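You operate a simulated robot arm through the tools that you are given. There is no shell and no other tool.

The job below is to be done with a simulated robot arm. You get a single attempt, and the scene is never put back.

JOB
Put things in order on the desk. At the end: the seed jar (marked "LEEK") from the desk stands where the green bottle (marked "HAND SOAP") stood; the green bottle stands where the green seeds tin stood; the yoghurt pot (marked "Natural") from the desk stands on top of the blue game box (marked "FARASHIB LUDO"); the green seeds tin stands where the yoghurt pot stood; whatever was shut is shut again. Leave all else as you found it, and nothing knocked over.
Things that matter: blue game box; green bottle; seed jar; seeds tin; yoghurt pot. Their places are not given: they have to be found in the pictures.

It is judged by the outcome, as a careful person would: the job done as asked, and still so three seconds after it is handed in. It fails if anything else is knocked over, pushed out of place, dropped, spilled or broken.

ROBOT AND FRAMES
A 6-joint arm with a two-finger gripper, fixed in place. Base frame: the origin is at the foot of the arm, x ahead of it, y to its left, z up; the work surface is at about z = 0. Lengths are in m, angles in rad, forces in N, time in s.
With the tool pointing down near the work surface it reaches from about 0.18 to 0.48 m from the base axis. Its first joint turns from -1.152 to 1.152 rad. Payload 1.76 kg.
The tool frame sits at the grasp point between the pads (the TCP): z along the fingers, y along the line on which they close. The tips reach 0.029 m beyond it. The gripper opens to 0.082 m. The gripper's body begins 0.058 m behind the TCP.
Orientation is that of the tool frame in the base frame, as [roll, pitch, yaw] about the fixed x, y, z axes, in that order (R = Rz(yaw) Ry(pitch) Rx(roll)). With the fingers straight down and closing along the base's y, the tool's x points along the base's -x, its y along +y and its z along -z.

CONTROLS
- The arm moves only by the tool step_arm. Its argument "commands" is a list of rows, each a list of 2 entries, a list of its own where there are three numbers: the shift along the tool's x, y, z in units of 500 mm (1.0 is 500 mm), then the turn, a rotation vector about the tool's x, y, z in units of 180 degrees (1.0 is 180 degrees). In form: [[[dx, dy, dz], [rx, ry, rz]], ...]. A call has 1 to 20 rows; each row is the pose to reach, as a shift and turn from the pose commanded when the call began, along the tool's axes at that moment. "claw" is the closure, from 0 (fully open) to 1 (shut), set as the call begins (left out, the last holds). A call with a number of a shift or a turn outside -1 to 1 is refused whole. Each row takes 0.2 s and may step no farther than 0.05 m and 0.15 rad from the row before; otherwise, or with a gripper value out of range, the whole call is refused. A pose out of reach is approached as far as the arm can. The call stops where the force on the tool passes 40 N (or 10 N more than at its start, if that is more) or the arm is blocked; 0.2 s more then pass. The fingers move at their own pace and stop on an object; they squeeze with about 34 N. The grip force told is the motor's: it shows also when the fingers shut on nothing. Time passes only in rows, and 0.2 s behind the last, so rows that repeat a pose let the fingers close. It gives the time, the measured TCP pose, the force on the tool (base axes), the opening and the grip force at its end, in the units of the frame above (readings bear some noise), with the torque about the TCP (base axes, N m) and any sound that the robot's microphone picked up, and new pictures: "pictures" is both (left out), scene, wrist or none.
- Cameras (640 x 400 px; columns grow to the right, rows downward): "scene" is fixed at [0.0548, 0.3316, 0.4188]; the picture's right is [-0.78, -0.63, 0.00], its down [-0.39, 0.48, -0.78] and it looks along [0.49, -0.61, -0.62] (base axes); focal length 214 px, centre (320, 200). "wrist" rides on the gripper at [0.079, 0.004, -0.089] in the tool frame; the picture's right is [-0.05, 1.00, 0.00], its down [-0.71, -0.04, -0.71] and it looks along [-0.71, -0.04, 0.71] (tool axes); focal length 256 px, centre (320, 200).
- pixel_to_xyz(camera, pixels): for up to 12 pixels [column, row] of the newest picture of that camera ("zoom" is the newest enlarged one), the place [x, y, z] in the base frame of the surface seen there, good to about 0.002 m. It takes no simulated time.
- close_up(camera, box): a new picture of the part [left, top, right, bottom] of that camera's present view, enlarged. It takes no simulated time.
- job_done(): hands the job in; it is judged then, once.

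Leave the gripper open and the arm clear of the work at the hand-in unless told otherwise.

The tools are called after "Call:" by a JSON object that holds its "api" and its "payload". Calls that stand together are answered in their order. step_arm: Moves the arm, as the interface text tells. Its arguments: {"type":"object","properties":{"commands":{"type":"array","items":{"type":"array"}},"claw":{"type":"number"},"pictures":{"type":"string","enum":["both","scene","wrist","none"]}},"required":["commands"]} The other tools are called the same way: pixel_to_xyz (camera, pixels) gives the place of the surface under pixels of a picture; close_up (camera, box) takes an enlarged picture of a part of a camera's view; job_done () hands the job in.

At the start:

```text
time_s: 0.0
position: [0.3496, 0.0194, 0.2435]
tcp_rot: [-3.14, 0.0, -3.141]
ft_force: [0.0, 0.2, -0.1]
ft_torque: [-0.02, -0.02, 0.02]
opening: 0.0818
grip_force: 0.1
```

scene: 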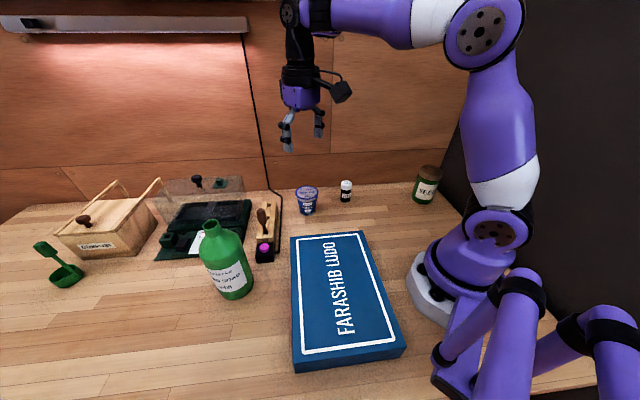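
wrist: 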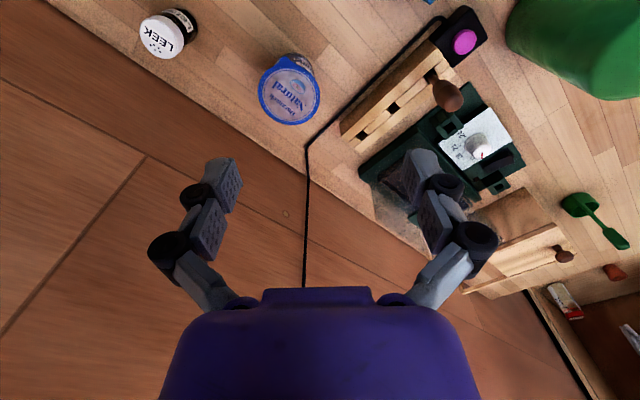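

I see the blue game box near the arm, the green bottle at about (228,262), the yoghurt pot at (307,200), the LEEK jar at (346,190), and a green jar with a brown lid at (427,183). The seeds tin isn't visible yet, and may be inside the wooden box or under the clear lid. I'll zoom in first.

Call:
{"api": "close_up", "payload": {"camera": "scene", "box": [30, 160, 290, 310]}}

Call:
{"api": "close_up", "payload": {"camera": "scene", "box": [270, 150, 470, 270]}}

Call:
{"api": "close_up", "payload": {"camera": "wrist", "box": [340, 0, 640, 380]}}

```text
2.46 times, centred on (160, 235) of scene
```

zoom: 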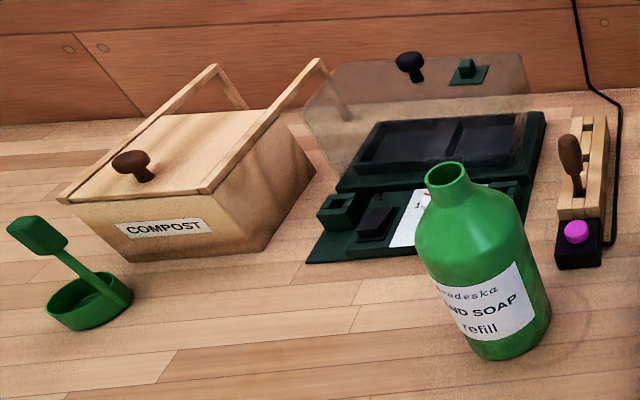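

```text
3.20 times, centred on (370, 210) of scene
```

zoom: 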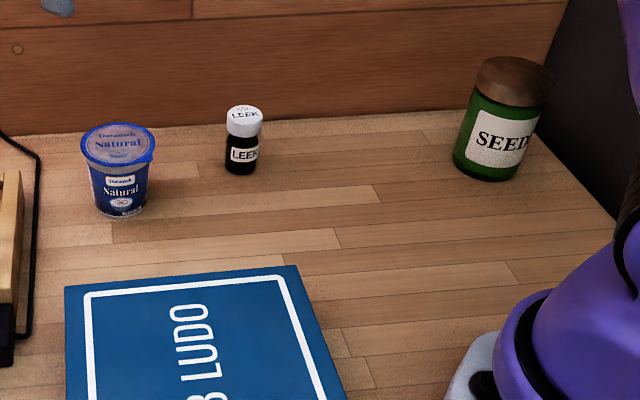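

```text
1.05 times, centred on (490, 190) of wrist (not enlarged: the box is as wide or as high as the picture)
```

zoom: 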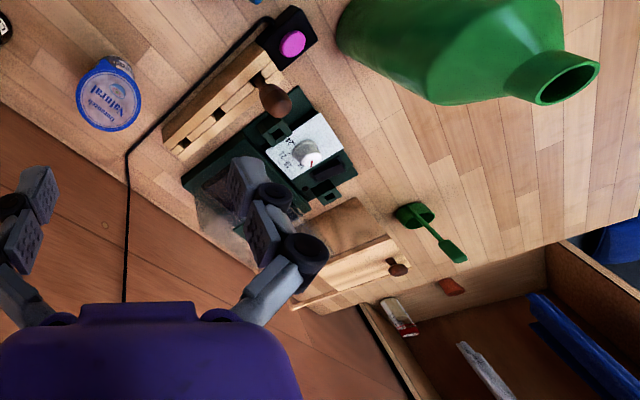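

The seeds tin is the green "SEEDS" one with a brown lid at (427,183). Everything I need is standing in the open. Next I'll measure where each object is.

Call:
{"api": "pixel_to_xyz", "payload": {"camera": "scene", "pixels": [[307, 190], [307, 205], [306, 213], [346, 183], [346, 195], [345, 201], [430, 170], [425, 190], [421, 202], [212, 228], [232, 280], [237, 297]]}}

Call:
{"api": "pixel_to_xyz", "payload": {"camera": "scene", "pixels": [[293, 238], [362, 233], [403, 346], [294, 366], [340, 290], [297, 190], [318, 190], [265, 207], [263, 245], [264, 260], [418, 170], [440, 172]]}}

Call:
{"api": "pixel_to_xyz", "payload": {"camera": "wrist", "pixels": [[290, 95], [262, 95], [318, 95], [290, 122], [160, 35], [140, 35], [180, 40], [160, 55], [465, 42], [447, 95], [605, 90], [560, 40]]}}

```text
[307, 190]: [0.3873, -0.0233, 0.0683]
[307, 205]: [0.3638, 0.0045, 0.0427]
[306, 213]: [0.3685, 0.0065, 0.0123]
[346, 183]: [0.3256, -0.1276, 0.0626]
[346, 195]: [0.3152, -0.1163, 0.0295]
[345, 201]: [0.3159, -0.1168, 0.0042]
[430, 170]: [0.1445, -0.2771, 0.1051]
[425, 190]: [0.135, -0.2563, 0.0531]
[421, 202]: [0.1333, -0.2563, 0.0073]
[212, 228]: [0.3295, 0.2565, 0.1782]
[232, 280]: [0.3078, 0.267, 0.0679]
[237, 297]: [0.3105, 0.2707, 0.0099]
```

```text
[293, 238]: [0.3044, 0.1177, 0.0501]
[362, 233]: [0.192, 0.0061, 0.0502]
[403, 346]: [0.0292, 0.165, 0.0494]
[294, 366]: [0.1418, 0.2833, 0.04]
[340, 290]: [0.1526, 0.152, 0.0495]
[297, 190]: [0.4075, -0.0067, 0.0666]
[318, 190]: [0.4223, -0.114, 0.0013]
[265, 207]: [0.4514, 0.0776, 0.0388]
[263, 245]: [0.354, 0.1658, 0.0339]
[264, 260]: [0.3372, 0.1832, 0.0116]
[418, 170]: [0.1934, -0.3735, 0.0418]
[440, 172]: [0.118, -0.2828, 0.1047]
```

```text
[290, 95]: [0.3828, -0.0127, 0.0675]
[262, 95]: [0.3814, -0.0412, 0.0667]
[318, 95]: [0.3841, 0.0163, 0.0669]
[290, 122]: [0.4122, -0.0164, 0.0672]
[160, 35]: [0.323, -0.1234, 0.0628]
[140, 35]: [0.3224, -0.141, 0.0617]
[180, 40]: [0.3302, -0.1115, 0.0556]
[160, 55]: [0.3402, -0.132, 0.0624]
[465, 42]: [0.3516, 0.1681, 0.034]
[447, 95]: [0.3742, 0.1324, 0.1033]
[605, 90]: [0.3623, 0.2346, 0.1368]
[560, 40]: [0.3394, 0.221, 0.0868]
```

Rough positions so far:
- **Pot:** about (0.383,-0.012), height 0.068.
- **Jar:** about (0.323,-0.125), height 0.063.
- **Tin:** about (0.14,-0.28), height 0.107.
- **Bottle:** about (0.33,0.25), height about 0.18.
- **Game box top:** z of about 0.05.

I'll refine these with close-ups, starting with the bottle.

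Call:
{"api": "close_up", "payload": {"camera": "scene", "box": [180, 205, 276, 305]}}

Call:
{"api": "pixel_to_xyz", "payload": {"camera": "scene", "pixels": [[520, 300], [600, 330], [540, 380], [320, 30], [100, 100], [250, 100], [400, 120], [130, 25], [560, 120], [160, 180], [450, 100], [300, 140]]}}

```text
4.00 times, centred on (228, 255) of scene
```

zoom: 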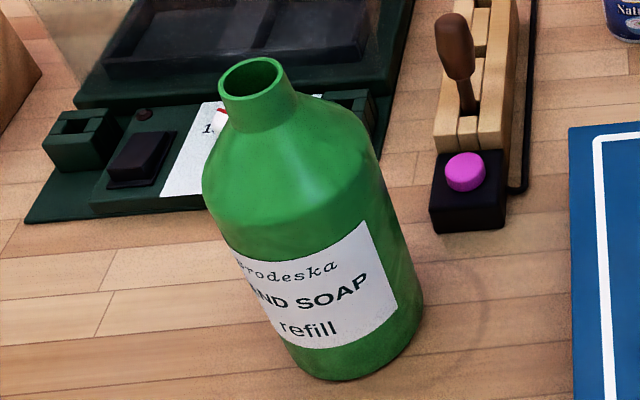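

```text
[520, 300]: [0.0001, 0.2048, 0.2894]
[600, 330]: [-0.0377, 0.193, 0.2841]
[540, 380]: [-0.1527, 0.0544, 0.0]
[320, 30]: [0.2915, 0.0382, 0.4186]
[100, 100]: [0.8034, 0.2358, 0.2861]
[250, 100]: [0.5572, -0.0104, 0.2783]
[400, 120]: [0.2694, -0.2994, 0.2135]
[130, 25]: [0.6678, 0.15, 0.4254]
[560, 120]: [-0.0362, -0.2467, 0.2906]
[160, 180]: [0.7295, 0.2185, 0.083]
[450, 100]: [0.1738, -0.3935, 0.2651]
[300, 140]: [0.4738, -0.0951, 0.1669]
```

The back wall runs diagonally, along x−y≈0.568. There is also a purple structure near (0,0.2,0.29) at the picture's lower right. I'll look at it before moving.

Call:
{"api": "close_up", "payload": {"camera": "scene", "box": [380, 180, 640, 400]}}

Call:
{"api": "pixel_to_xyz", "payload": {"camera": "scene", "pixels": [[500, 290], [470, 350], [480, 385], [520, 280], [560, 300], [580, 310], [615, 310], [620, 380], [450, 385], [440, 350], [530, 340], [500, 340]]}}

Call:
{"api": "close_up", "payload": {"camera": "scene", "box": [180, 205, 276, 305]}}

Call:
{"api": "pixel_to_xyz", "payload": {"camera": "zoom", "pixels": [[219, 85], [284, 76], [252, 60], [248, 102], [232, 120], [296, 110], [203, 190], [300, 240], [380, 160], [422, 310], [345, 380], [283, 350]]}}

```text
1.82 times, centred on (510, 290) of scene
```

zoom: 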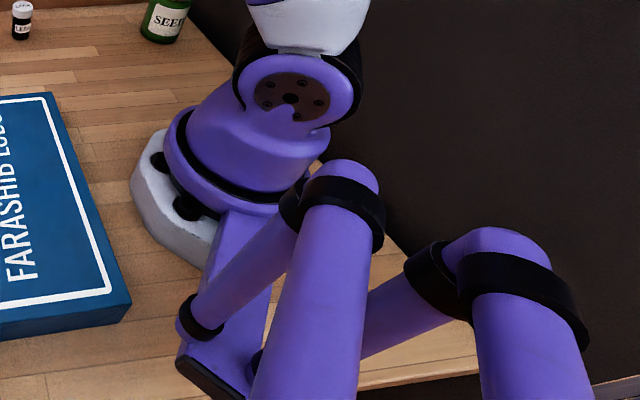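

```text
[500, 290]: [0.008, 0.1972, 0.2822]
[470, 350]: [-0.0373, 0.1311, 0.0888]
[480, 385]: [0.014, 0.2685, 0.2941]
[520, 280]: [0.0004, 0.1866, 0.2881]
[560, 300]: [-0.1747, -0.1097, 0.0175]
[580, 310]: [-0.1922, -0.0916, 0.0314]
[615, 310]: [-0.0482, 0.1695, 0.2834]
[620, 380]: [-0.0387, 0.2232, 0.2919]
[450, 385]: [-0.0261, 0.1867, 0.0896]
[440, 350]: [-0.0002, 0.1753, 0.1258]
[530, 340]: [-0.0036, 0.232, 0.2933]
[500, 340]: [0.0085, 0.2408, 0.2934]
```

```text
4.00 times, centred on (228, 255) of scene
```

zoom: 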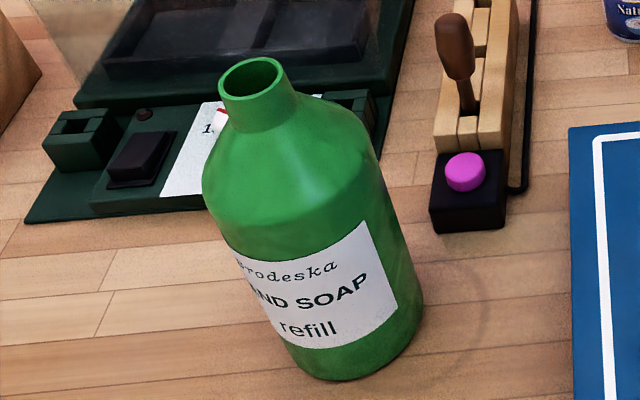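

```text
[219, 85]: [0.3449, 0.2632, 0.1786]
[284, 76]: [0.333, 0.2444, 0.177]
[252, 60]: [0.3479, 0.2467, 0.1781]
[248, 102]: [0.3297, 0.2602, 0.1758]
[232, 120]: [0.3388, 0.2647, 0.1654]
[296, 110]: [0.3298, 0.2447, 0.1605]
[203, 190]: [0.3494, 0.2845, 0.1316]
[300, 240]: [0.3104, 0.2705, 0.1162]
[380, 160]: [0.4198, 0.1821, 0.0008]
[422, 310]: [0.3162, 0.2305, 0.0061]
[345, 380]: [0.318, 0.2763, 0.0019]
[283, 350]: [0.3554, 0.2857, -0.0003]
```

The purple tubes sit around x≤0.01, y 0.13–0.3, z 0.28, so I'll keep clear of them. The bottle axis is about (0.339,0.254), with the neck top at z=0.178 and a body diameter of about 0.068. Next I'll measure the pot and jar from the wrist camera and the tin from the scene camera.

Call:
{"api": "close_up", "payload": {"camera": "wrist", "box": [120, 0, 340, 140]}}

Call:
{"api": "pixel_to_xyz", "payload": {"camera": "zoom", "pixels": [[410, 260], [580, 260], [490, 160], [500, 355], [560, 165], [60, 100], [170, 125], [120, 40], [110, 165], [215, 60], [180, 30], [545, 185]]}}

Call:
{"api": "close_up", "payload": {"camera": "scene", "box": [395, 155, 459, 215]}}

Call:
{"api": "pixel_to_xyz", "payload": {"camera": "zoom", "pixels": [[230, 100], [430, 130], [340, 75], [320, 140], [300, 100], [190, 250], [380, 250], [200, 300], [330, 320], [260, 320], [230, 60], [300, 300]]}}

```text
2.86 times, centred on (230, 70) of wrist
```

zoom: 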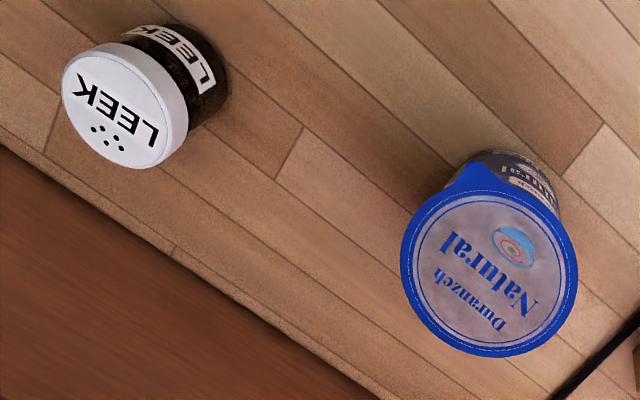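

```text
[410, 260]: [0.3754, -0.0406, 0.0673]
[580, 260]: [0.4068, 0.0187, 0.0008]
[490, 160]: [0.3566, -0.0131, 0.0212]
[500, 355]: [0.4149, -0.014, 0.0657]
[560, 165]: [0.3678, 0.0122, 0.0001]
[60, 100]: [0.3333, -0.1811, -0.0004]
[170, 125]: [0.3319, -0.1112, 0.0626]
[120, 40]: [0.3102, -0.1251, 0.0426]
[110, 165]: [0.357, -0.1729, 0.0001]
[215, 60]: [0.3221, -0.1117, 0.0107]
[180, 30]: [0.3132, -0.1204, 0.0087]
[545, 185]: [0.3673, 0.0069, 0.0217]
```

```text
6.67 times, centred on (427, 185) of scene
```

zoom: 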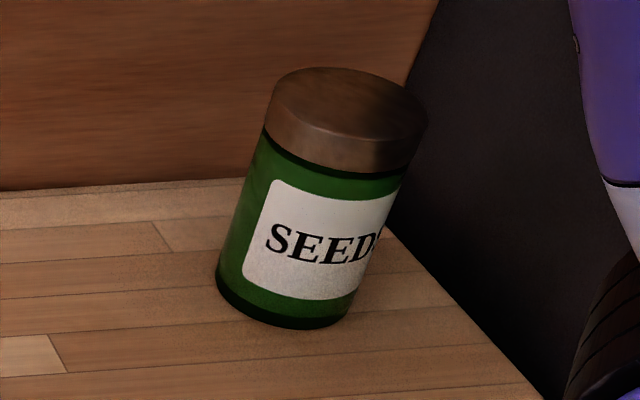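

```text
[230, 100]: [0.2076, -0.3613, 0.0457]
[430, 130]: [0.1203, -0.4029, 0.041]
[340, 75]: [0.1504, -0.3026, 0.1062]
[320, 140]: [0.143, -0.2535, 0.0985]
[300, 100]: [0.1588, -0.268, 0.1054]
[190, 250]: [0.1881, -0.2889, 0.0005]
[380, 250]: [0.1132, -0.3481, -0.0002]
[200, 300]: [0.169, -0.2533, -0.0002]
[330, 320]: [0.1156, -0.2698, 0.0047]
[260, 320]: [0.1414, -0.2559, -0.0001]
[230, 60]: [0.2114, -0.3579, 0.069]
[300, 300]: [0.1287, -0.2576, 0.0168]
```

Now I'll query the centres of the three lids directly.

Call:
{"api": "pixel_to_xyz", "payload": {"camera": "zoom", "pixels": [[277, 92], [424, 120], [350, 105], [310, 71], [385, 143], [325, 69], [375, 143], [268, 130], [410, 165], [222, 280], [300, 328], [345, 315]]}}

Call:
{"api": "close_up", "payload": {"camera": "wrist", "box": [120, 0, 340, 140]}}

Call:
{"api": "pixel_to_xyz", "payload": {"camera": "zoom", "pixels": [[489, 272], [403, 272], [575, 272], [489, 193], [489, 354], [430, 205], [548, 205], [124, 110], [65, 100], [184, 115], [115, 48], [135, 164]]}}

```text
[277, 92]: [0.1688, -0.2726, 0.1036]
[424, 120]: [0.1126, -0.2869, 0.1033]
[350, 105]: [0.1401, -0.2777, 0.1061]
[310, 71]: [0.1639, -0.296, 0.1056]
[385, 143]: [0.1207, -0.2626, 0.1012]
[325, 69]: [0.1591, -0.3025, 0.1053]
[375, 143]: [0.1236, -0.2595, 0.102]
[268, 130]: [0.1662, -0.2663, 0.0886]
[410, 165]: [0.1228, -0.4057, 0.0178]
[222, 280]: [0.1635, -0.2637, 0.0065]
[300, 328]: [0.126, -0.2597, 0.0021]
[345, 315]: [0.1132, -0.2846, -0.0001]
```

```text
2.86 times, centred on (230, 70) of wrist
```

zoom: 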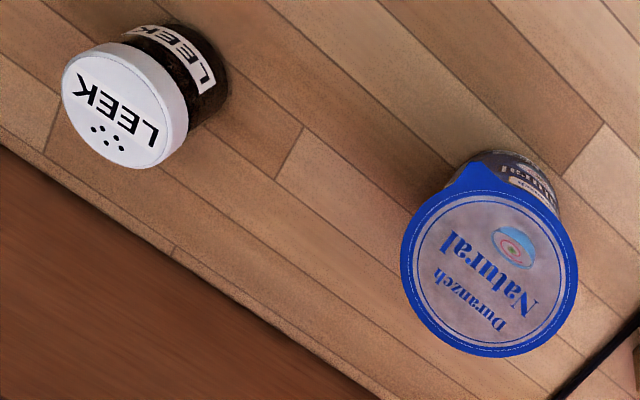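

```text
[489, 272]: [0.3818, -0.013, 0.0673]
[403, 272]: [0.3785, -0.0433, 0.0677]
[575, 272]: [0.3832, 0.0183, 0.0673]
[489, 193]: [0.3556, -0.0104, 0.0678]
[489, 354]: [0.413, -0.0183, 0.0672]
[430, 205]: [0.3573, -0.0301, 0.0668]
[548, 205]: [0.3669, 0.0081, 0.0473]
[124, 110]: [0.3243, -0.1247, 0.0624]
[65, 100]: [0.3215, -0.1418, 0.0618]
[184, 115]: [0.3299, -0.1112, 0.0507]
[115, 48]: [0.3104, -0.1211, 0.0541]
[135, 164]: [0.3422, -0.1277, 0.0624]
```

Measured centres:
- **Pot:** lid centre (0.383,-0.0125), diameter about 0.061.
- **Jar:** (0.324,-0.126), diameter about 0.034.
- **Tin:** (0.141,-0.280), diameter about 0.058, height 0.106.
- **Bottle:** (0.339,0.254).

The order will be pot onto the box, tin to the pot's place, bottle to the tin's place, then jar to the bottle's place. First I'll hover over the pot.

Call:
{"api": "step_arm", "payload": {"commands": [[[-0.0668, -0.0638, 0.0], [0, 0, 0]], [[-0.0668, -0.0638, 0.08], [0, 0, 0]], [[-0.0668, -0.0638, 0.16], [0, 0, 0]], [[-0.0668, -0.0638, 0.247], [0, 0, 0]], [[-0.0668, -0.0638, 0.247], [0, 0, 0]]], "claw": 0}}

```text
time_s: 1.2
position: [0.3863, -0.0131, 0.1198]
tcp_rot: [-3.141, -0.001, 3.141]
ft_force: [0.6, -0.4, -0.5]
ft_torque: [0.01, 0.0, -0.02]
opening: 0.082
grip_force: 0.2
```

scene: 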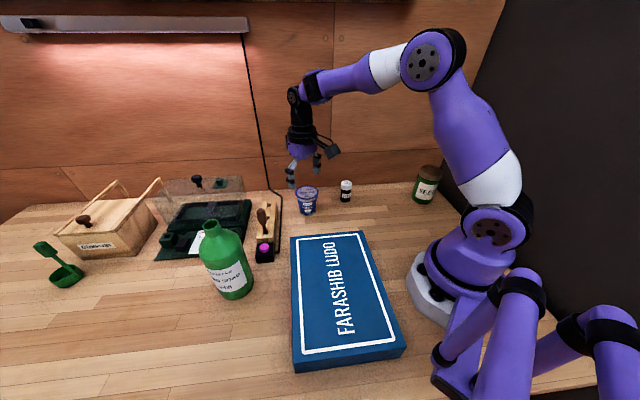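
wrist: 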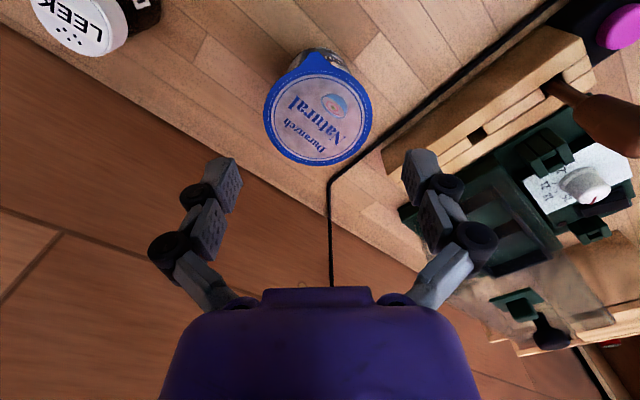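

The gripper is above the pot; the measured x is 0.3863 where I aimed for 0.383. I'll re-measure the pot rim from this nearer view.

Call:
{"api": "pixel_to_xyz", "payload": {"camera": "wrist", "pixels": [[266, 110], [371, 110], [318, 75], [318, 162], [318, 118], [290, 80], [345, 155], [200, 170], [425, 170], [345, 165], [90, 30], [400, 230]]}}

```text
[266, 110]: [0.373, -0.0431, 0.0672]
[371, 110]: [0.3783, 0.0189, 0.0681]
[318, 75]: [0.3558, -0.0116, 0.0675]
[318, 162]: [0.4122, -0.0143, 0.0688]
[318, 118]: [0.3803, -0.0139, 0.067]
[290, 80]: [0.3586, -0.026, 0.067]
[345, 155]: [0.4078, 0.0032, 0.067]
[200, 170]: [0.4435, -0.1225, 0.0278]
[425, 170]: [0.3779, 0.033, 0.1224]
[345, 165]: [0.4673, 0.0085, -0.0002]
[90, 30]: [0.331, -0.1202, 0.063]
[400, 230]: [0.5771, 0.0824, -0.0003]
```

The finger edge confirms the true TCP is about 3.5 mm too far in x. I'll correct that and go down to z≈0.056 around the pot.

Call:
{"api": "step_arm", "payload": {"commands": [[[0.007, 0.002, 0.03], [0, 0, 0]], [[0.007, 0.002, 0.08], [0, 0, 0]], [[0.007, 0.002, 0.128], [0, 0, 0]], [[0.007, 0.002, 0.128], [0, 0, 0]]], "claw": 0}}

```text
time_s: 2.2
position: [0.3822, -0.01, 0.0541]
tcp_rot: [3.141, 0.0, -3.141]
ft_force: [0.7, -0.4, -0.4]
ft_torque: [0.0, -0.01, 0.0]
opening: 0.0819
grip_force: 0.1
```

scene: 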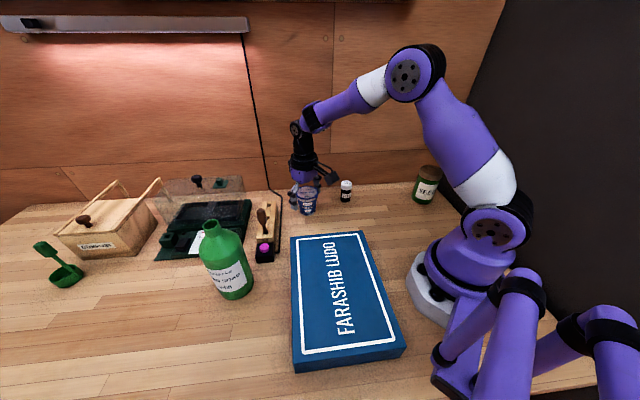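
wrist: 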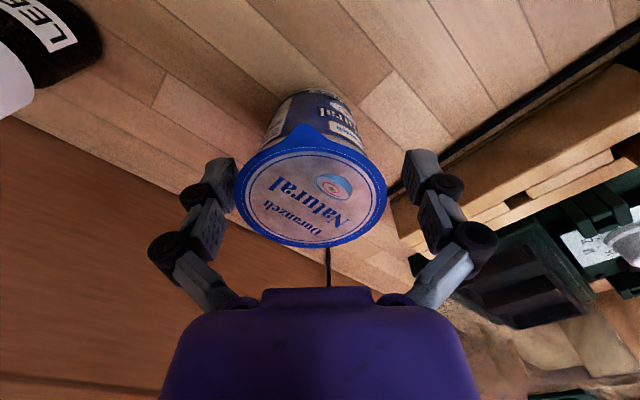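

The fingers straddle the pot, about 2 mm off centre in y. I'll correct that, then close.

Call:
{"api": "step_arm", "payload": {"commands": [[[0.0, -0.004, 0.0], [0, 0, 0]], [[0.0, -0.004, 0.0], [0, 0, 0]]], "claw": 0, "pictures": "none"}}

Call:
{"api": "step_arm", "payload": {"commands": [[[0.0, 0.0, 0.0], [0, 0, 0]], [[0.0, 0.0, 0.0], [0, 0, 0]], [[0.0, 0.0, 0.0], [0, 0, 0]], [[0.0, 0.0, 0.0], [0, 0, 0]]], "claw": 1}}

```text
time_s: 2.8
position: [0.3815, -0.0143, 0.0543]
tcp_rot: [3.141, 0.0, -3.141]
ft_force: [0.2, -0.3, -0.2]
ft_torque: [0.02, 0.0, -0.01]
opening: 0.0821
grip_force: 0.1
```

```text
time_s: 3.8
position: [0.3823, -0.0131, 0.0553]
tcp_rot: [3.141, 0.004, 3.142]
ft_force: [0.7, 0.8, 20.7]
ft_torque: [0.02, -0.17, 0.01]
opening: 0.0611
grip_force: 33.6
```

scene: 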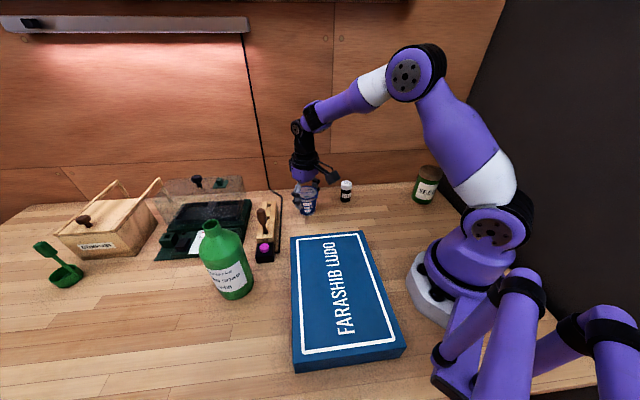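
wrist: 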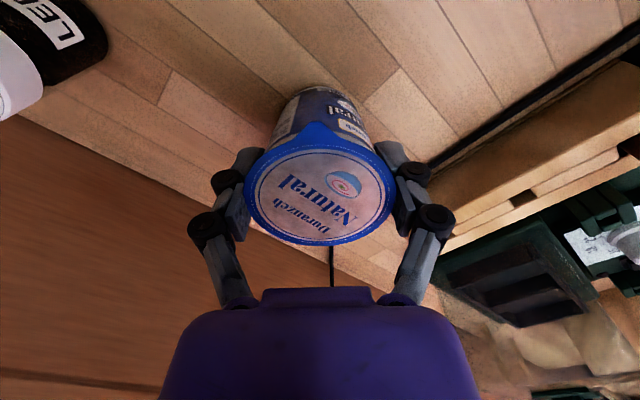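

The pot is gripped at the rim, with an opening of 0.061 and 33.6 N. There is a 20 N vertical preload, which should ease on lifting. I'll lift slowly and check.

Call:
{"api": "step_arm", "payload": {"commands": [[[0.0, 0.0, -0.01], [0, 0, 0]], [[0.0, 0.0, -0.03], [0, 0, 0]], [[0.0, 0.0, -0.06], [0, 0, 0]], [[0.0, 0.0, -0.06], [0, 0, 0]]], "claw": 1}}

```text
time_s: 4.8
position: [0.3818, -0.0146, 0.0838]
tcp_rot: [-3.141, 0.0, 3.141]
ft_force: [0.2, -0.2, -0.7]
ft_torque: [0.0, 0.03, 0.01]
opening: 0.061
grip_force: 34.0
```

scene: 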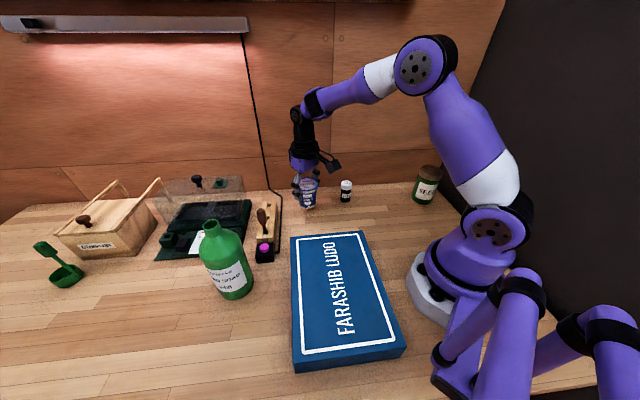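
wrist: 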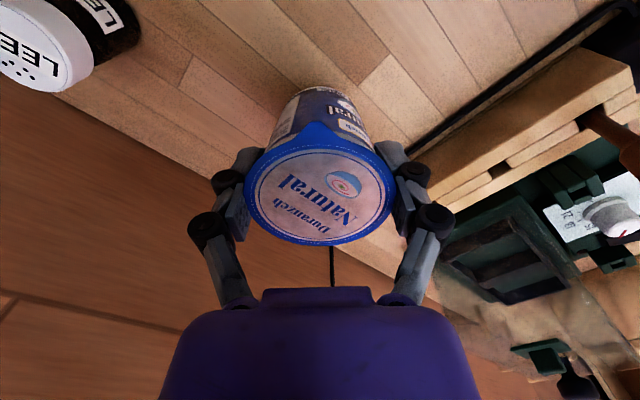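

The pot lifts cleanly and the force has dropped to about 0. Next I'll raise it to z≈0.18 and carry it over to (0.187,0.135) above the game box, turning with the arm's base joint.

Call:
{"api": "step_arm", "payload": {"commands": [[[0.0, 0.0, -0.096], [0, 0, 0]], [[0.0, 0.0, -0.192], [0, 0, 0]], [[0.065, 0.0497, -0.192], [0, 0, -0.0332]], [[0.13, 0.0993, -0.192], [0, 0, -0.0663]], [[0.195, 0.149, -0.192], [0, 0, -0.0995]], [[0.26, 0.1987, -0.192], [0, 0, -0.1327]], [[0.325, 0.2483, -0.192], [0, 0, -0.1658]], [[0.39, 0.298, -0.192], [0, 0, -0.199]], [[0.39, 0.298, -0.192], [0, 0, -0.199]]], "claw": 1}}

```text
time_s: 6.8
position: [0.1838, 0.1369, 0.1799]
tcp_rot: [-3.141, 0.0, -2.515]
ft_force: [0.2, 0.2, -1.4]
ft_torque: [0.0, 0.04, -0.02]
opening: 0.0612
grip_force: 34.1
```

scene: 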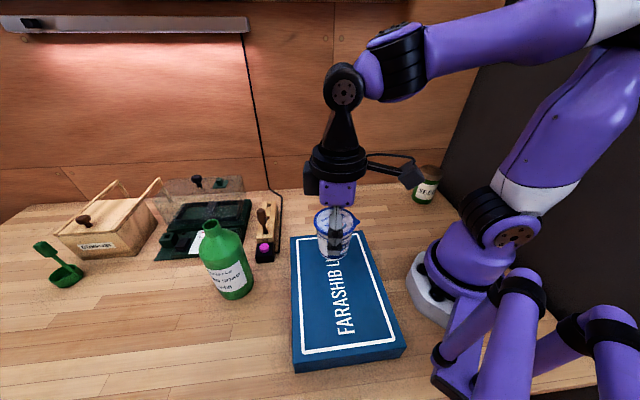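
wrist: 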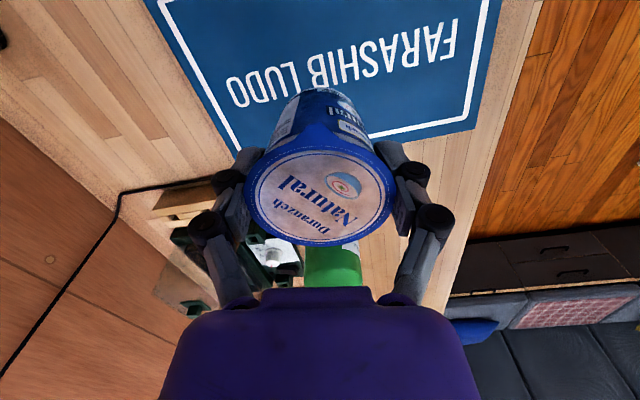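

The pot is over the game box at (0.184,0.137). I'll lower it to just above the box top, with contact expected at a TCP z of about 0.105.

Call:
{"api": "step_arm", "payload": {"commands": [[[0.0, 0.0, 0.07], [0, 0, 0]], [[0.0, 0.0, 0.12], [0, 0, 0]], [[0.0, 0.0, 0.144], [0, 0, 0]], [[0.0, 0.0, 0.144], [0, 0, 0]]], "claw": 1, "pictures": "none"}}

Call:
{"api": "step_arm", "payload": {"commands": [[[0.0, 0.0, 0.002], [0, 0, 0]], [[0.0, 0.0, 0.004], [0, 0, 0]]], "claw": 1, "pictures": "both"}}

```text
time_s: 7.8
position: [0.1859, 0.1366, 0.1073]
tcp_rot: [3.14, 0.0, -2.516]
ft_force: [0.2, -0.3, -1.3]
ft_torque: [0.01, -0.01, 0.01]
opening: 0.0611
grip_force: 34.6
```

```text
time_s: 8.4
position: [0.185, 0.1365, 0.1057]
tcp_rot: [-3.141, 0.001, -2.516]
ft_force: [0.6, -0.3, -1.2]
ft_torque: [-0.03, 0.01, 0.0]
opening: 0.0612
grip_force: 34.0
```

scene: 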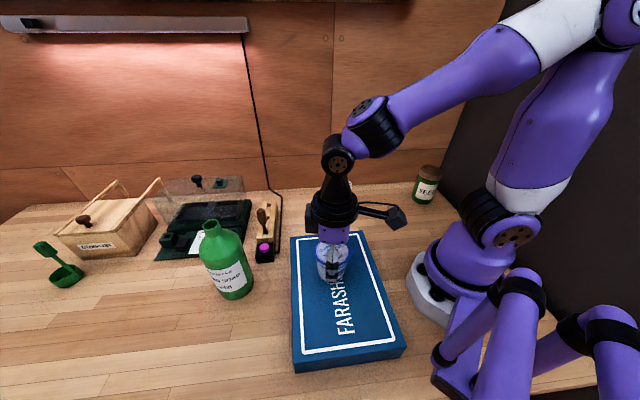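
wrist: 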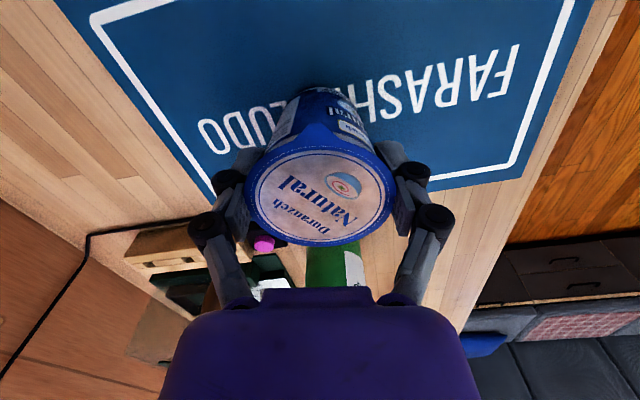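

There is no contact yet; Fz is −1.2, which is just the pot's weight. I'll keep going down 1 mm per row until I feel the box.

Call:
{"api": "step_arm", "payload": {"commands": [[[0.0, 0.0, 0.002], [0, 0, 0]], [[0.0, 0.0, 0.003], [0, 0, 0]]], "claw": 1, "pictures": "none"}}

Call:
{"api": "step_arm", "payload": {"commands": [[[0.0, 0.0, 0.0015], [0, 0, 0]], [[0.0, 0.0, 0.0015], [0, 0, 0]]], "claw": 1, "pictures": "none"}}

```text
time_s: 9.0
position: [0.1866, 0.1358, 0.1048]
tcp_rot: [-3.141, -0.001, -2.519]
ft_force: [-0.8, 0.4, -2.0]
ft_torque: [0.02, 0.01, 0.0]
opening: 0.0611
grip_force: 34.2
```

```text
time_s: 9.6
position: [0.1861, 0.1355, 0.1051]
tcp_rot: [3.141, 0.0, -2.516]
ft_force: [-2.4, -2.3, 7.1]
ft_torque: [-0.04, 0.0, -0.04]
opening: 0.061
grip_force: 33.9
```

Contact at about 7 N, so the pot is resting on the box. I'll open the gripper.

Call:
{"api": "step_arm", "payload": {"commands": [[[0.0, 0.0, 0.0], [0, 0, 0]], [[0.0, 0.0, 0.0], [0, 0, 0]], [[0.0, 0.0, 0.0], [0, 0, 0]]], "claw": 0}}

```text
time_s: 10.4
position: [0.1863, 0.1365, 0.105]
tcp_rot: [-3.14, 0.0, -2.518]
ft_force: [-0.6, -0.5, 0.5]
ft_torque: [0.0, -0.03, 0.01]
opening: 0.0818
grip_force: 0.0
```

scene: 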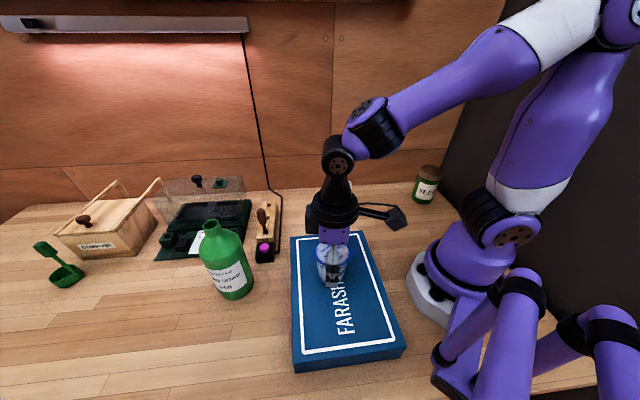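
wrist: 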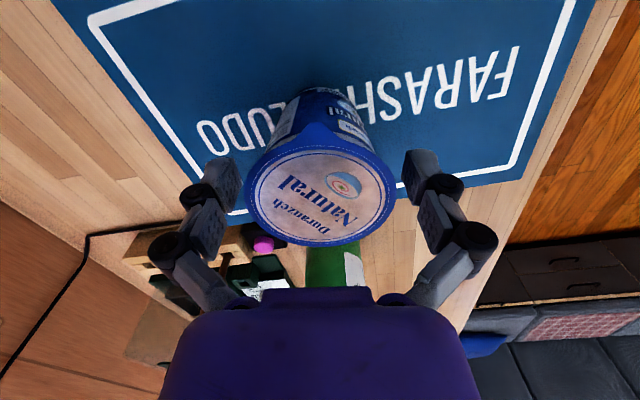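

The pot is free between the fingers. I'll rise straight up to z≈0.2 and check.

Call:
{"api": "step_arm", "payload": {"commands": [[[0.0, 0.0, -0.05], [0, 0, 0]], [[0.0, 0.0, -0.12], [0, 0, 0]], [[0.0, 0.0, -0.19], [0, 0, 0]], [[0.0, 0.0, -0.19], [0, 0, 0]]], "claw": 0}}

```text
time_s: 11.4
position: [0.1857, 0.1363, 0.1993]
tcp_rot: [3.141, 0.0, -2.517]
ft_force: [0.7, -0.1, -0.7]
ft_torque: [0.01, 0.0, 0.04]
opening: 0.0822
grip_force: 0.1
```

scene: 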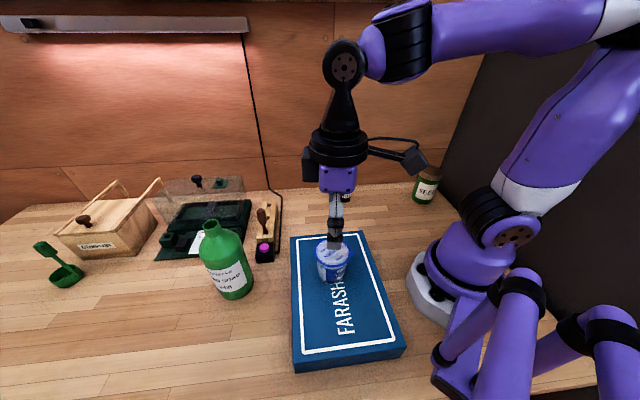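
wrist: 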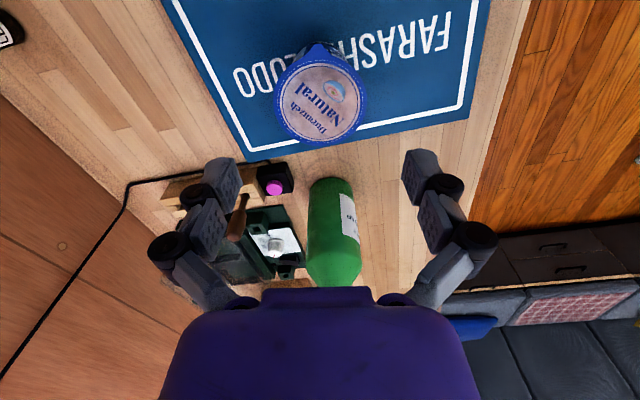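

The pot stands upright on the game box. Now I'll swing round at z≈0.2 to above the seeds tin at (0.141,-0.280).

Call:
{"api": "step_arm", "payload": {"commands": [[[-0.009, -0.0629, 0], [0, 0, 0.0423]], [[-0.0092, -0.1282, 0], [0, 0, 0.0847]], [[-0.0002, -0.1946, 0], [0, 0, 0.127]], [[0.0184, -0.2606, 0], [0, 0, 0.1693]], [[0.0464, -0.3252, 0], [0, 0, 0.2117]], [[0.0842, -0.3864, 0], [0, 0, 0.254]], [[0.131, -0.4434, 0], [0, 0, 0.2963]], [[0.1862, -0.4946, 0], [0, 0, 0.3386]], [[0.2494, -0.5386, 0], [0, 0, 0.381]], [[0.3196, -0.5744, 0], [0, 0, 0.4233]], [[0.3954, -0.6008, 0], [0, 0, 0.4656]], [[0.476, -0.617, 0], [0, 0, 0.508]], [[0.5596, -0.6222, 0], [0, 0, 0.5503]], [[0.5596, -0.6222, 0], [0, 0, 0.5503]]], "claw": 0}}

```text
time_s: 14.4
position: [0.1415, -0.2834, 0.1988]
tcp_rot: [-3.141, 0.001, 2.034]
ft_force: [-0.5, 0.3, -0.4]
ft_torque: [-0.05, 0.03, -0.02]
opening: 0.082
grip_force: 0.1
```

scene: 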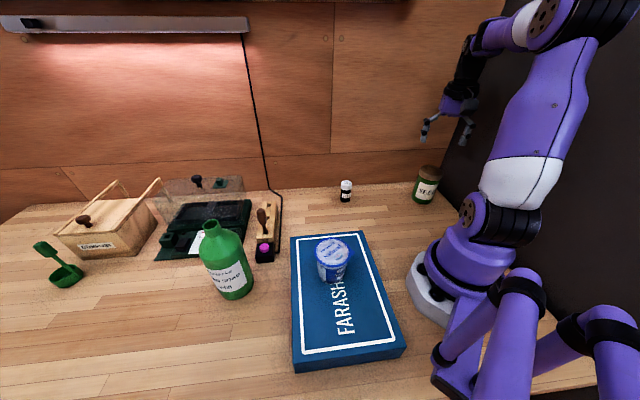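
wrist: 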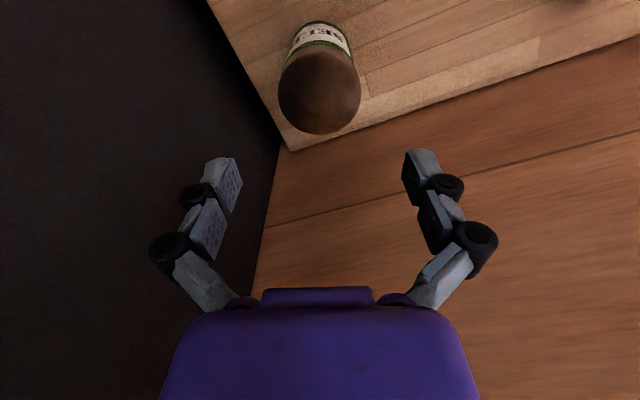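

The arm is over the tin, which shows in the wrist view with its lid at about (319,92). I'll refine the tin centre.

Call:
{"api": "close_up", "payload": {"camera": "wrist", "box": [255, 10, 385, 145]}}

Call:
{"api": "pixel_to_xyz", "payload": {"camera": "wrist", "pixels": [[280, 90], [358, 90], [319, 55], [319, 131], [319, 92], [283, 110], [356, 108], [300, 128], [340, 128], [287, 150], [425, 170], [232, 165]]}}

```text
2.96 times, centred on (320, 78) of wrist
```

zoom: 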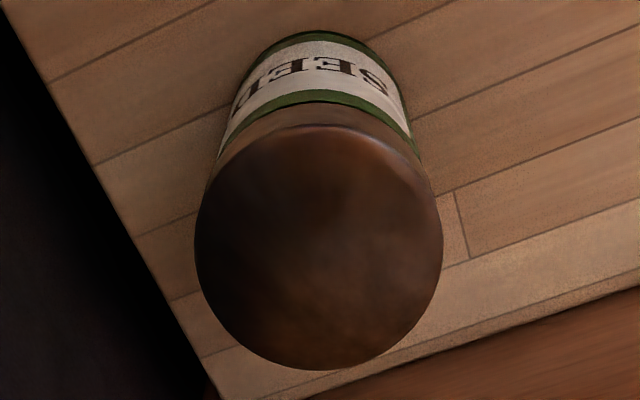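

```text
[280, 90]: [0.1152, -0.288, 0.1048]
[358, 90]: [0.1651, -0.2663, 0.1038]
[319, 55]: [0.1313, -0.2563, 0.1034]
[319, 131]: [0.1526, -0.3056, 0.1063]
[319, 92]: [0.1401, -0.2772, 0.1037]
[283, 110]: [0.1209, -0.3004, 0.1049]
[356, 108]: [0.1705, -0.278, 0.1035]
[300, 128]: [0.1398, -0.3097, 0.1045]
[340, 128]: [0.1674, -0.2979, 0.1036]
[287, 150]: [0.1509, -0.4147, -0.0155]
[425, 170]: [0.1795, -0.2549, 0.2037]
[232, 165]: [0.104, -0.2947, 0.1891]
```

The tin centre is confirmed at (0.141,-0.2797). The TCP is about 3.6 mm too far out radially. I'll correct that and go down to z≈0.058, so the pads grip the body below the lid.

Call:
{"api": "step_arm", "payload": {"commands": [[[0.0072, 0.003, 0.04], [0, 0, 0]], [[0.0072, 0.003, 0.12], [0, 0, 0]], [[0.0072, 0.003, 0.2], [0, 0, 0]], [[0.0072, 0.003, 0.281], [0, 0, 0]], [[0.0072, 0.003, 0.281], [0, 0, 0]]], "claw": 0}}

```text
time_s: 15.6
position: [0.1404, -0.2766, 0.0574]
tcp_rot: [-3.141, 0.001, 2.038]
ft_force: [-2.3, -0.7, 3.7]
ft_torque: [-0.05, 0.0, 0.01]
opening: 0.0817
grip_force: 0.0
```

scene: 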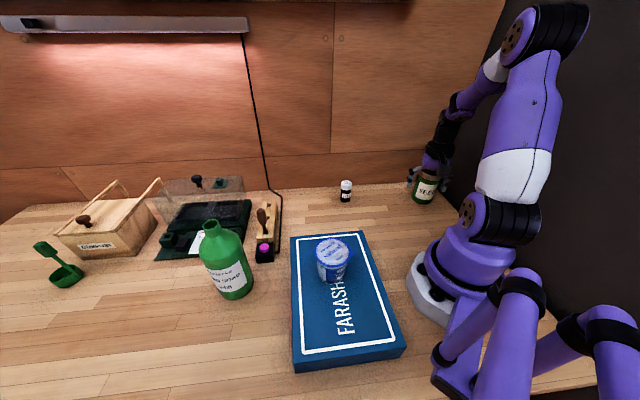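
wrist: 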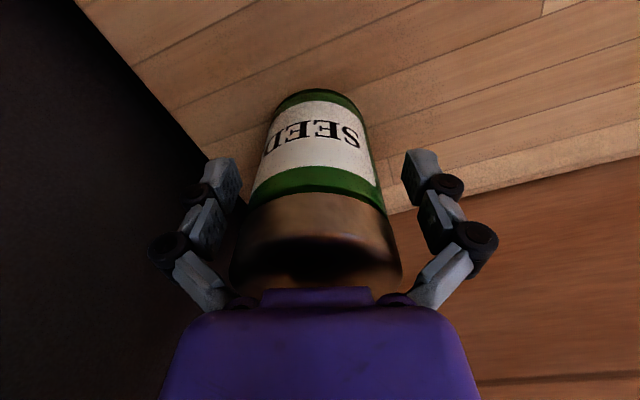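

There is a small force, about 4 N, that wasn't there before, so the palm may be just touching the lid. I'll rise 6 mm and check.

Call:
{"api": "step_arm", "payload": {"commands": [[[-0.003, 0, -0.012], [0, 0, 0]], [[-0.003, 0, -0.012], [0, 0, 0]]], "claw": 0}}

Call:
{"api": "close_up", "payload": {"camera": "scene", "box": [390, 130, 480, 215]}}

```text
time_s: 16.2
position: [0.1407, -0.277, 0.0627]
tcp_rot: [3.141, 0.001, 2.038]
ft_force: [0.3, -0.7, -0.7]
ft_torque: [-0.03, -0.03, 0.0]
opening: 0.0822
grip_force: 0.0
```

scene: 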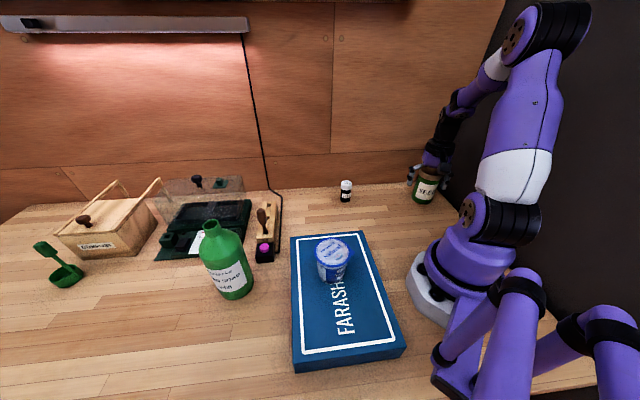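
wrist: 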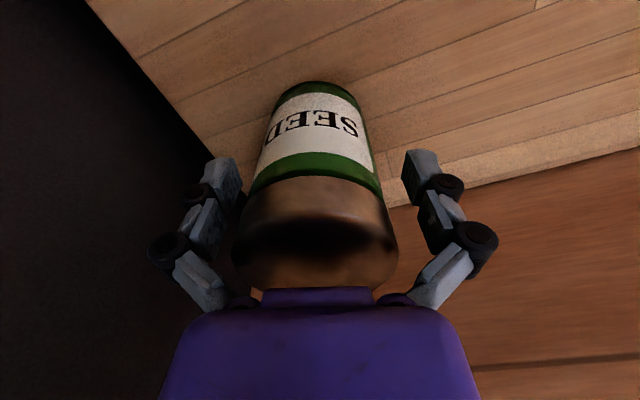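

```text
4.71 times, centred on (435, 172) of scene
```

zoom: 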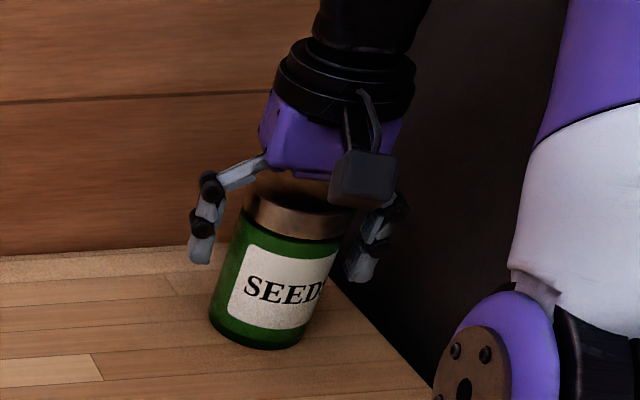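

The force is gone, so the palm ridge was just touching the lid. I'll rise another 3 mm, trim the radial position, then close.

Call:
{"api": "step_arm", "payload": {"commands": [[[-0.004, 0, -0.006], [0, 0, 0]], [[-0.004, 0, -0.006], [0, 0, 0]]], "claw": 0, "pictures": "none"}}

Call:
{"api": "step_arm", "payload": {"commands": [[[0, 0, 0], [0, 0, 0]], [[0, 0, 0], [0, 0, 0]], [[0, 0, 0], [0, 0, 0]], [[0, 0, 0], [0, 0, 0]]], "claw": 1}}

```text
time_s: 16.8
position: [0.1418, -0.2792, 0.0668]
tcp_rot: [3.141, 0.0, 2.039]
ft_force: [0.0, -0.2, -1.3]
ft_torque: [-0.03, 0.02, -0.01]
opening: 0.0822
grip_force: 0.0
```

```text
time_s: 17.8
position: [0.1415, -0.279, 0.0666]
tcp_rot: [3.141, 0.001, 2.039]
ft_force: [-1.1, -0.2, 25.3]
ft_torque: [0.09, 0.07, 0.09]
opening: 0.0601
grip_force: 34.2
```

scene: 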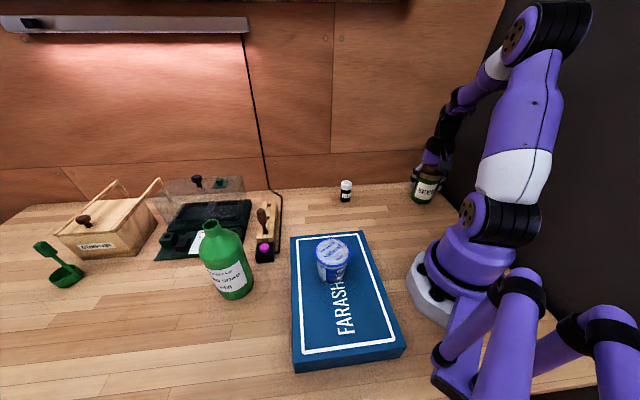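
wrist: 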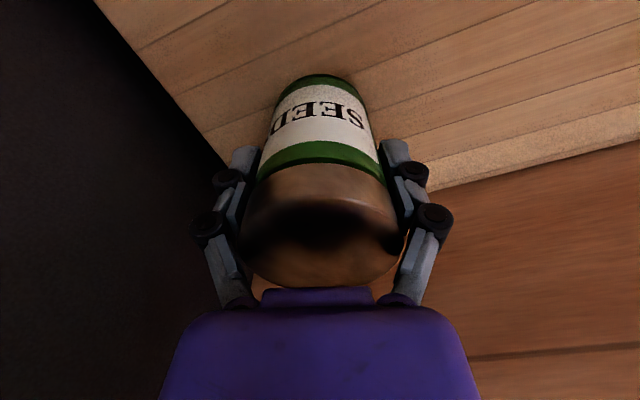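

It closed at 0.060, so the pads may be touching the lid's edge. I'll lift a little and check that the whole tin comes up.

Call:
{"api": "step_arm", "payload": {"commands": [[[0, 0, -0.01], [0, 0, 0]], [[0, 0, -0.03], [0, 0, 0]], [[0, 0, -0.05], [0, 0, 0]], [[0, 0, -0.05], [0, 0, 0]]], "claw": 1}}

Call:
{"api": "close_up", "payload": {"camera": "scene", "box": [390, 130, 480, 215]}}

```text
time_s: 18.8
position: [0.1406, -0.2787, 0.0924]
tcp_rot: [3.141, 0.0, 2.037]
ft_force: [0.6, -0.5, -2.3]
ft_torque: [0.05, 0.01, 0.0]
opening: 0.0606
grip_force: 34.4
```

scene: 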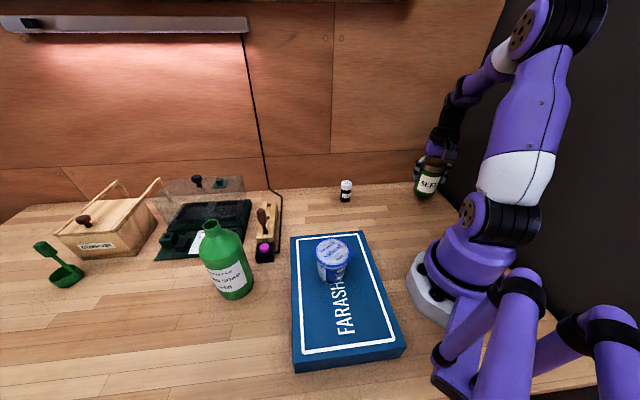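
wrist: 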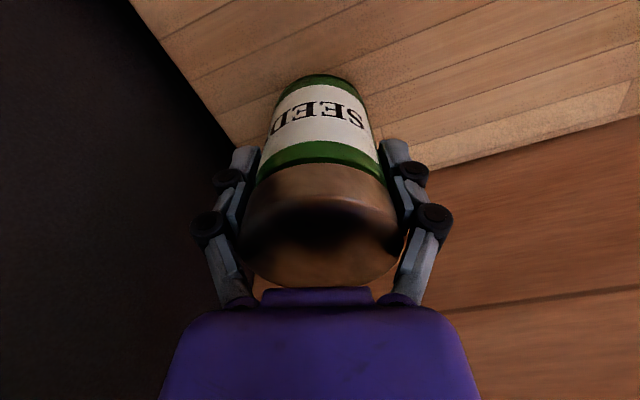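

```text
4.71 times, centred on (435, 172) of scene
```

zoom: 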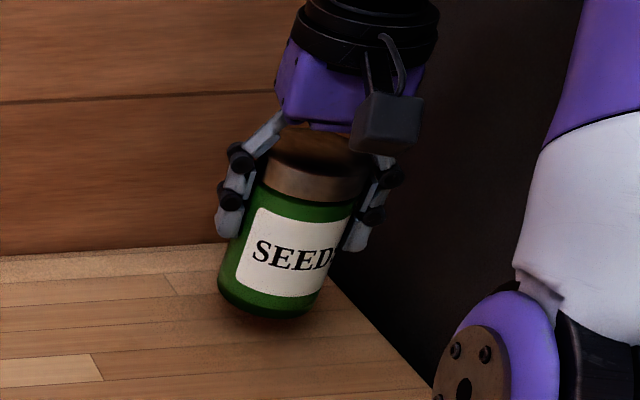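

The whole tin is up, weighing about 2 N. I'll raise it to z≈0.172, so its bottom is at 0.105 and clears the jar, then swing to above the pot's old place at (0.3825,-0.012).

Call:
{"api": "step_arm", "payload": {"commands": [[[0, 0, -0.08], [0, 0, 0]], [[0, 0, -0.16], [0, 0, 0]], [[-0.011, 0.0762, -0.16], [0, 0, -0.0379]], [[-0.0126, 0.155, -0.16], [0, 0, -0.0758]], [[-0.0044, 0.235, -0.16], [0, 0, -0.1137]], [[0.0142, 0.3154, -0.16], [0, 0, -0.1516]], [[0.043, 0.3944, -0.16], [0, 0, -0.1896]], [[0.0822, 0.471, -0.16], [0, 0, -0.2275]], [[0.1316, 0.5438, -0.16], [0, 0, -0.2654]], [[0.1906, 0.6112, -0.16], [0, 0, -0.3033]], [[0.259, 0.6722, -0.16], [0, 0, -0.3412]], [[0.259, 0.6722, -0.16], [0, 0, -0.3412]], [[0.259, 0.6722, -0.16], [0, 0, -0.3412]]], "claw": 1}}

```text
time_s: 21.6
position: [0.3849, -0.015, 0.1716]
tcp_rot: [-3.141, 0.0, 3.11]
ft_force: [-0.1, -0.4, -2.4]
ft_torque: [0.0, -0.02, 0.0]
opening: 0.06
grip_force: 34.1
```

scene: 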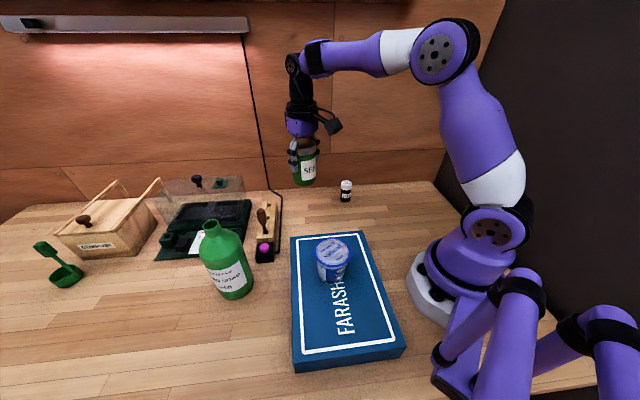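
wrist: 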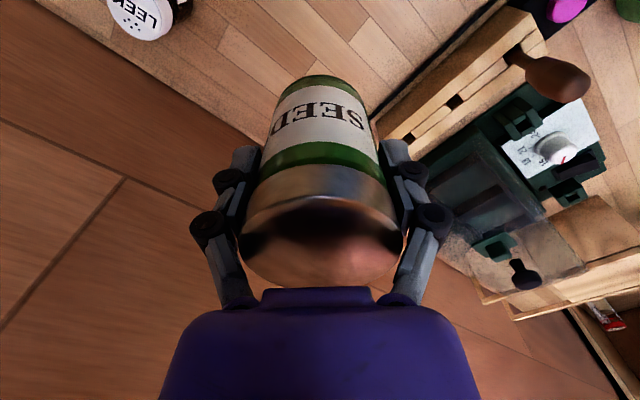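

The TCP is at (0.385,-0.015), so I'll trim −2.4 mm in x and +3 mm in y and lower to just above contact, which I expect at z≈0.0666.

Call:
{"api": "step_arm", "payload": {"commands": [[[0.0048, 0.006, 0.04], [0, 0, 0]], [[0.0048, 0.006, 0.11], [0, 0, 0]], [[0.0048, 0.006, 0.17], [0, 0, 0]], [[0.0048, 0.006, 0.202], [0, 0, 0]], [[0.0048, 0.006, 0.202], [0, 0, 0]]], "claw": 1}}

```text
time_s: 22.8
position: [0.3803, -0.0093, 0.0711]
tcp_rot: [-3.141, 0.0, 3.108]
ft_force: [0.4, -0.3, -1.3]
ft_torque: [0.01, 0.0, 0.01]
opening: 0.0597
grip_force: 34.7
```

scene: 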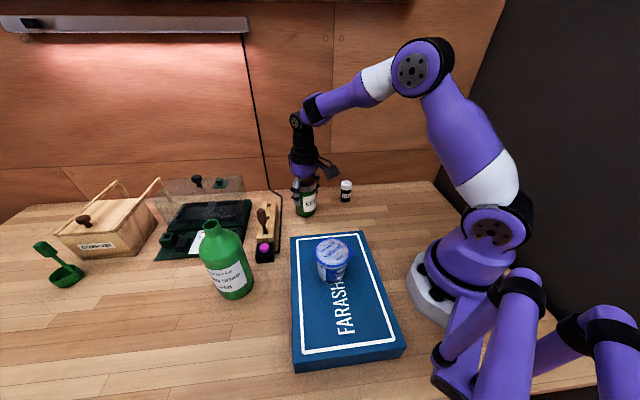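
wrist: 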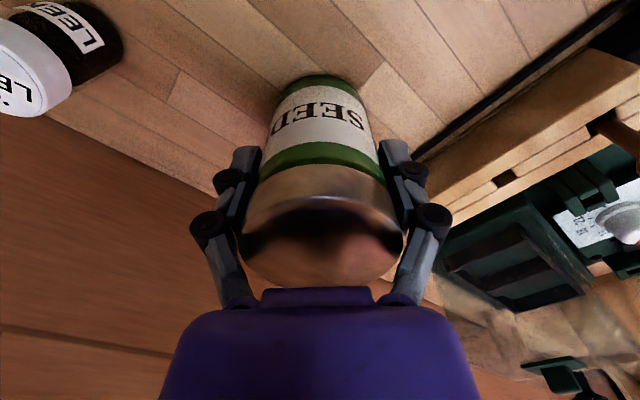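

I'll trim back slightly and go down in small steps.

Call:
{"api": "step_arm", "payload": {"commands": [[[-0.003, -0.004, 0.003], [0, 0, 0]], [[-0.003, -0.004, 0.005], [0, 0, 0]]], "claw": 1, "pictures": "none"}}

Call:
{"api": "step_arm", "payload": {"commands": [[[0, 0, 0.002], [0, 0, 0]], [[0, 0, 0.002], [0, 0, 0]]], "claw": 1, "pictures": "none"}}

```text
time_s: 23.4
position: [0.3827, -0.0108, 0.0702]
tcp_rot: [-3.141, 0.0, 3.111]
ft_force: [0.2, 0.0, -2.3]
ft_torque: [-0.02, 0.01, 0.03]
opening: 0.0602
grip_force: 34.1
```

```text
time_s: 24.0
position: [0.3815, -0.0114, 0.0685]
tcp_rot: [3.141, 0.0, 3.11]
ft_force: [0.8, 0.8, -2.5]
ft_torque: [-0.04, -0.01, 0.0]
opening: 0.06
grip_force: 33.8
```

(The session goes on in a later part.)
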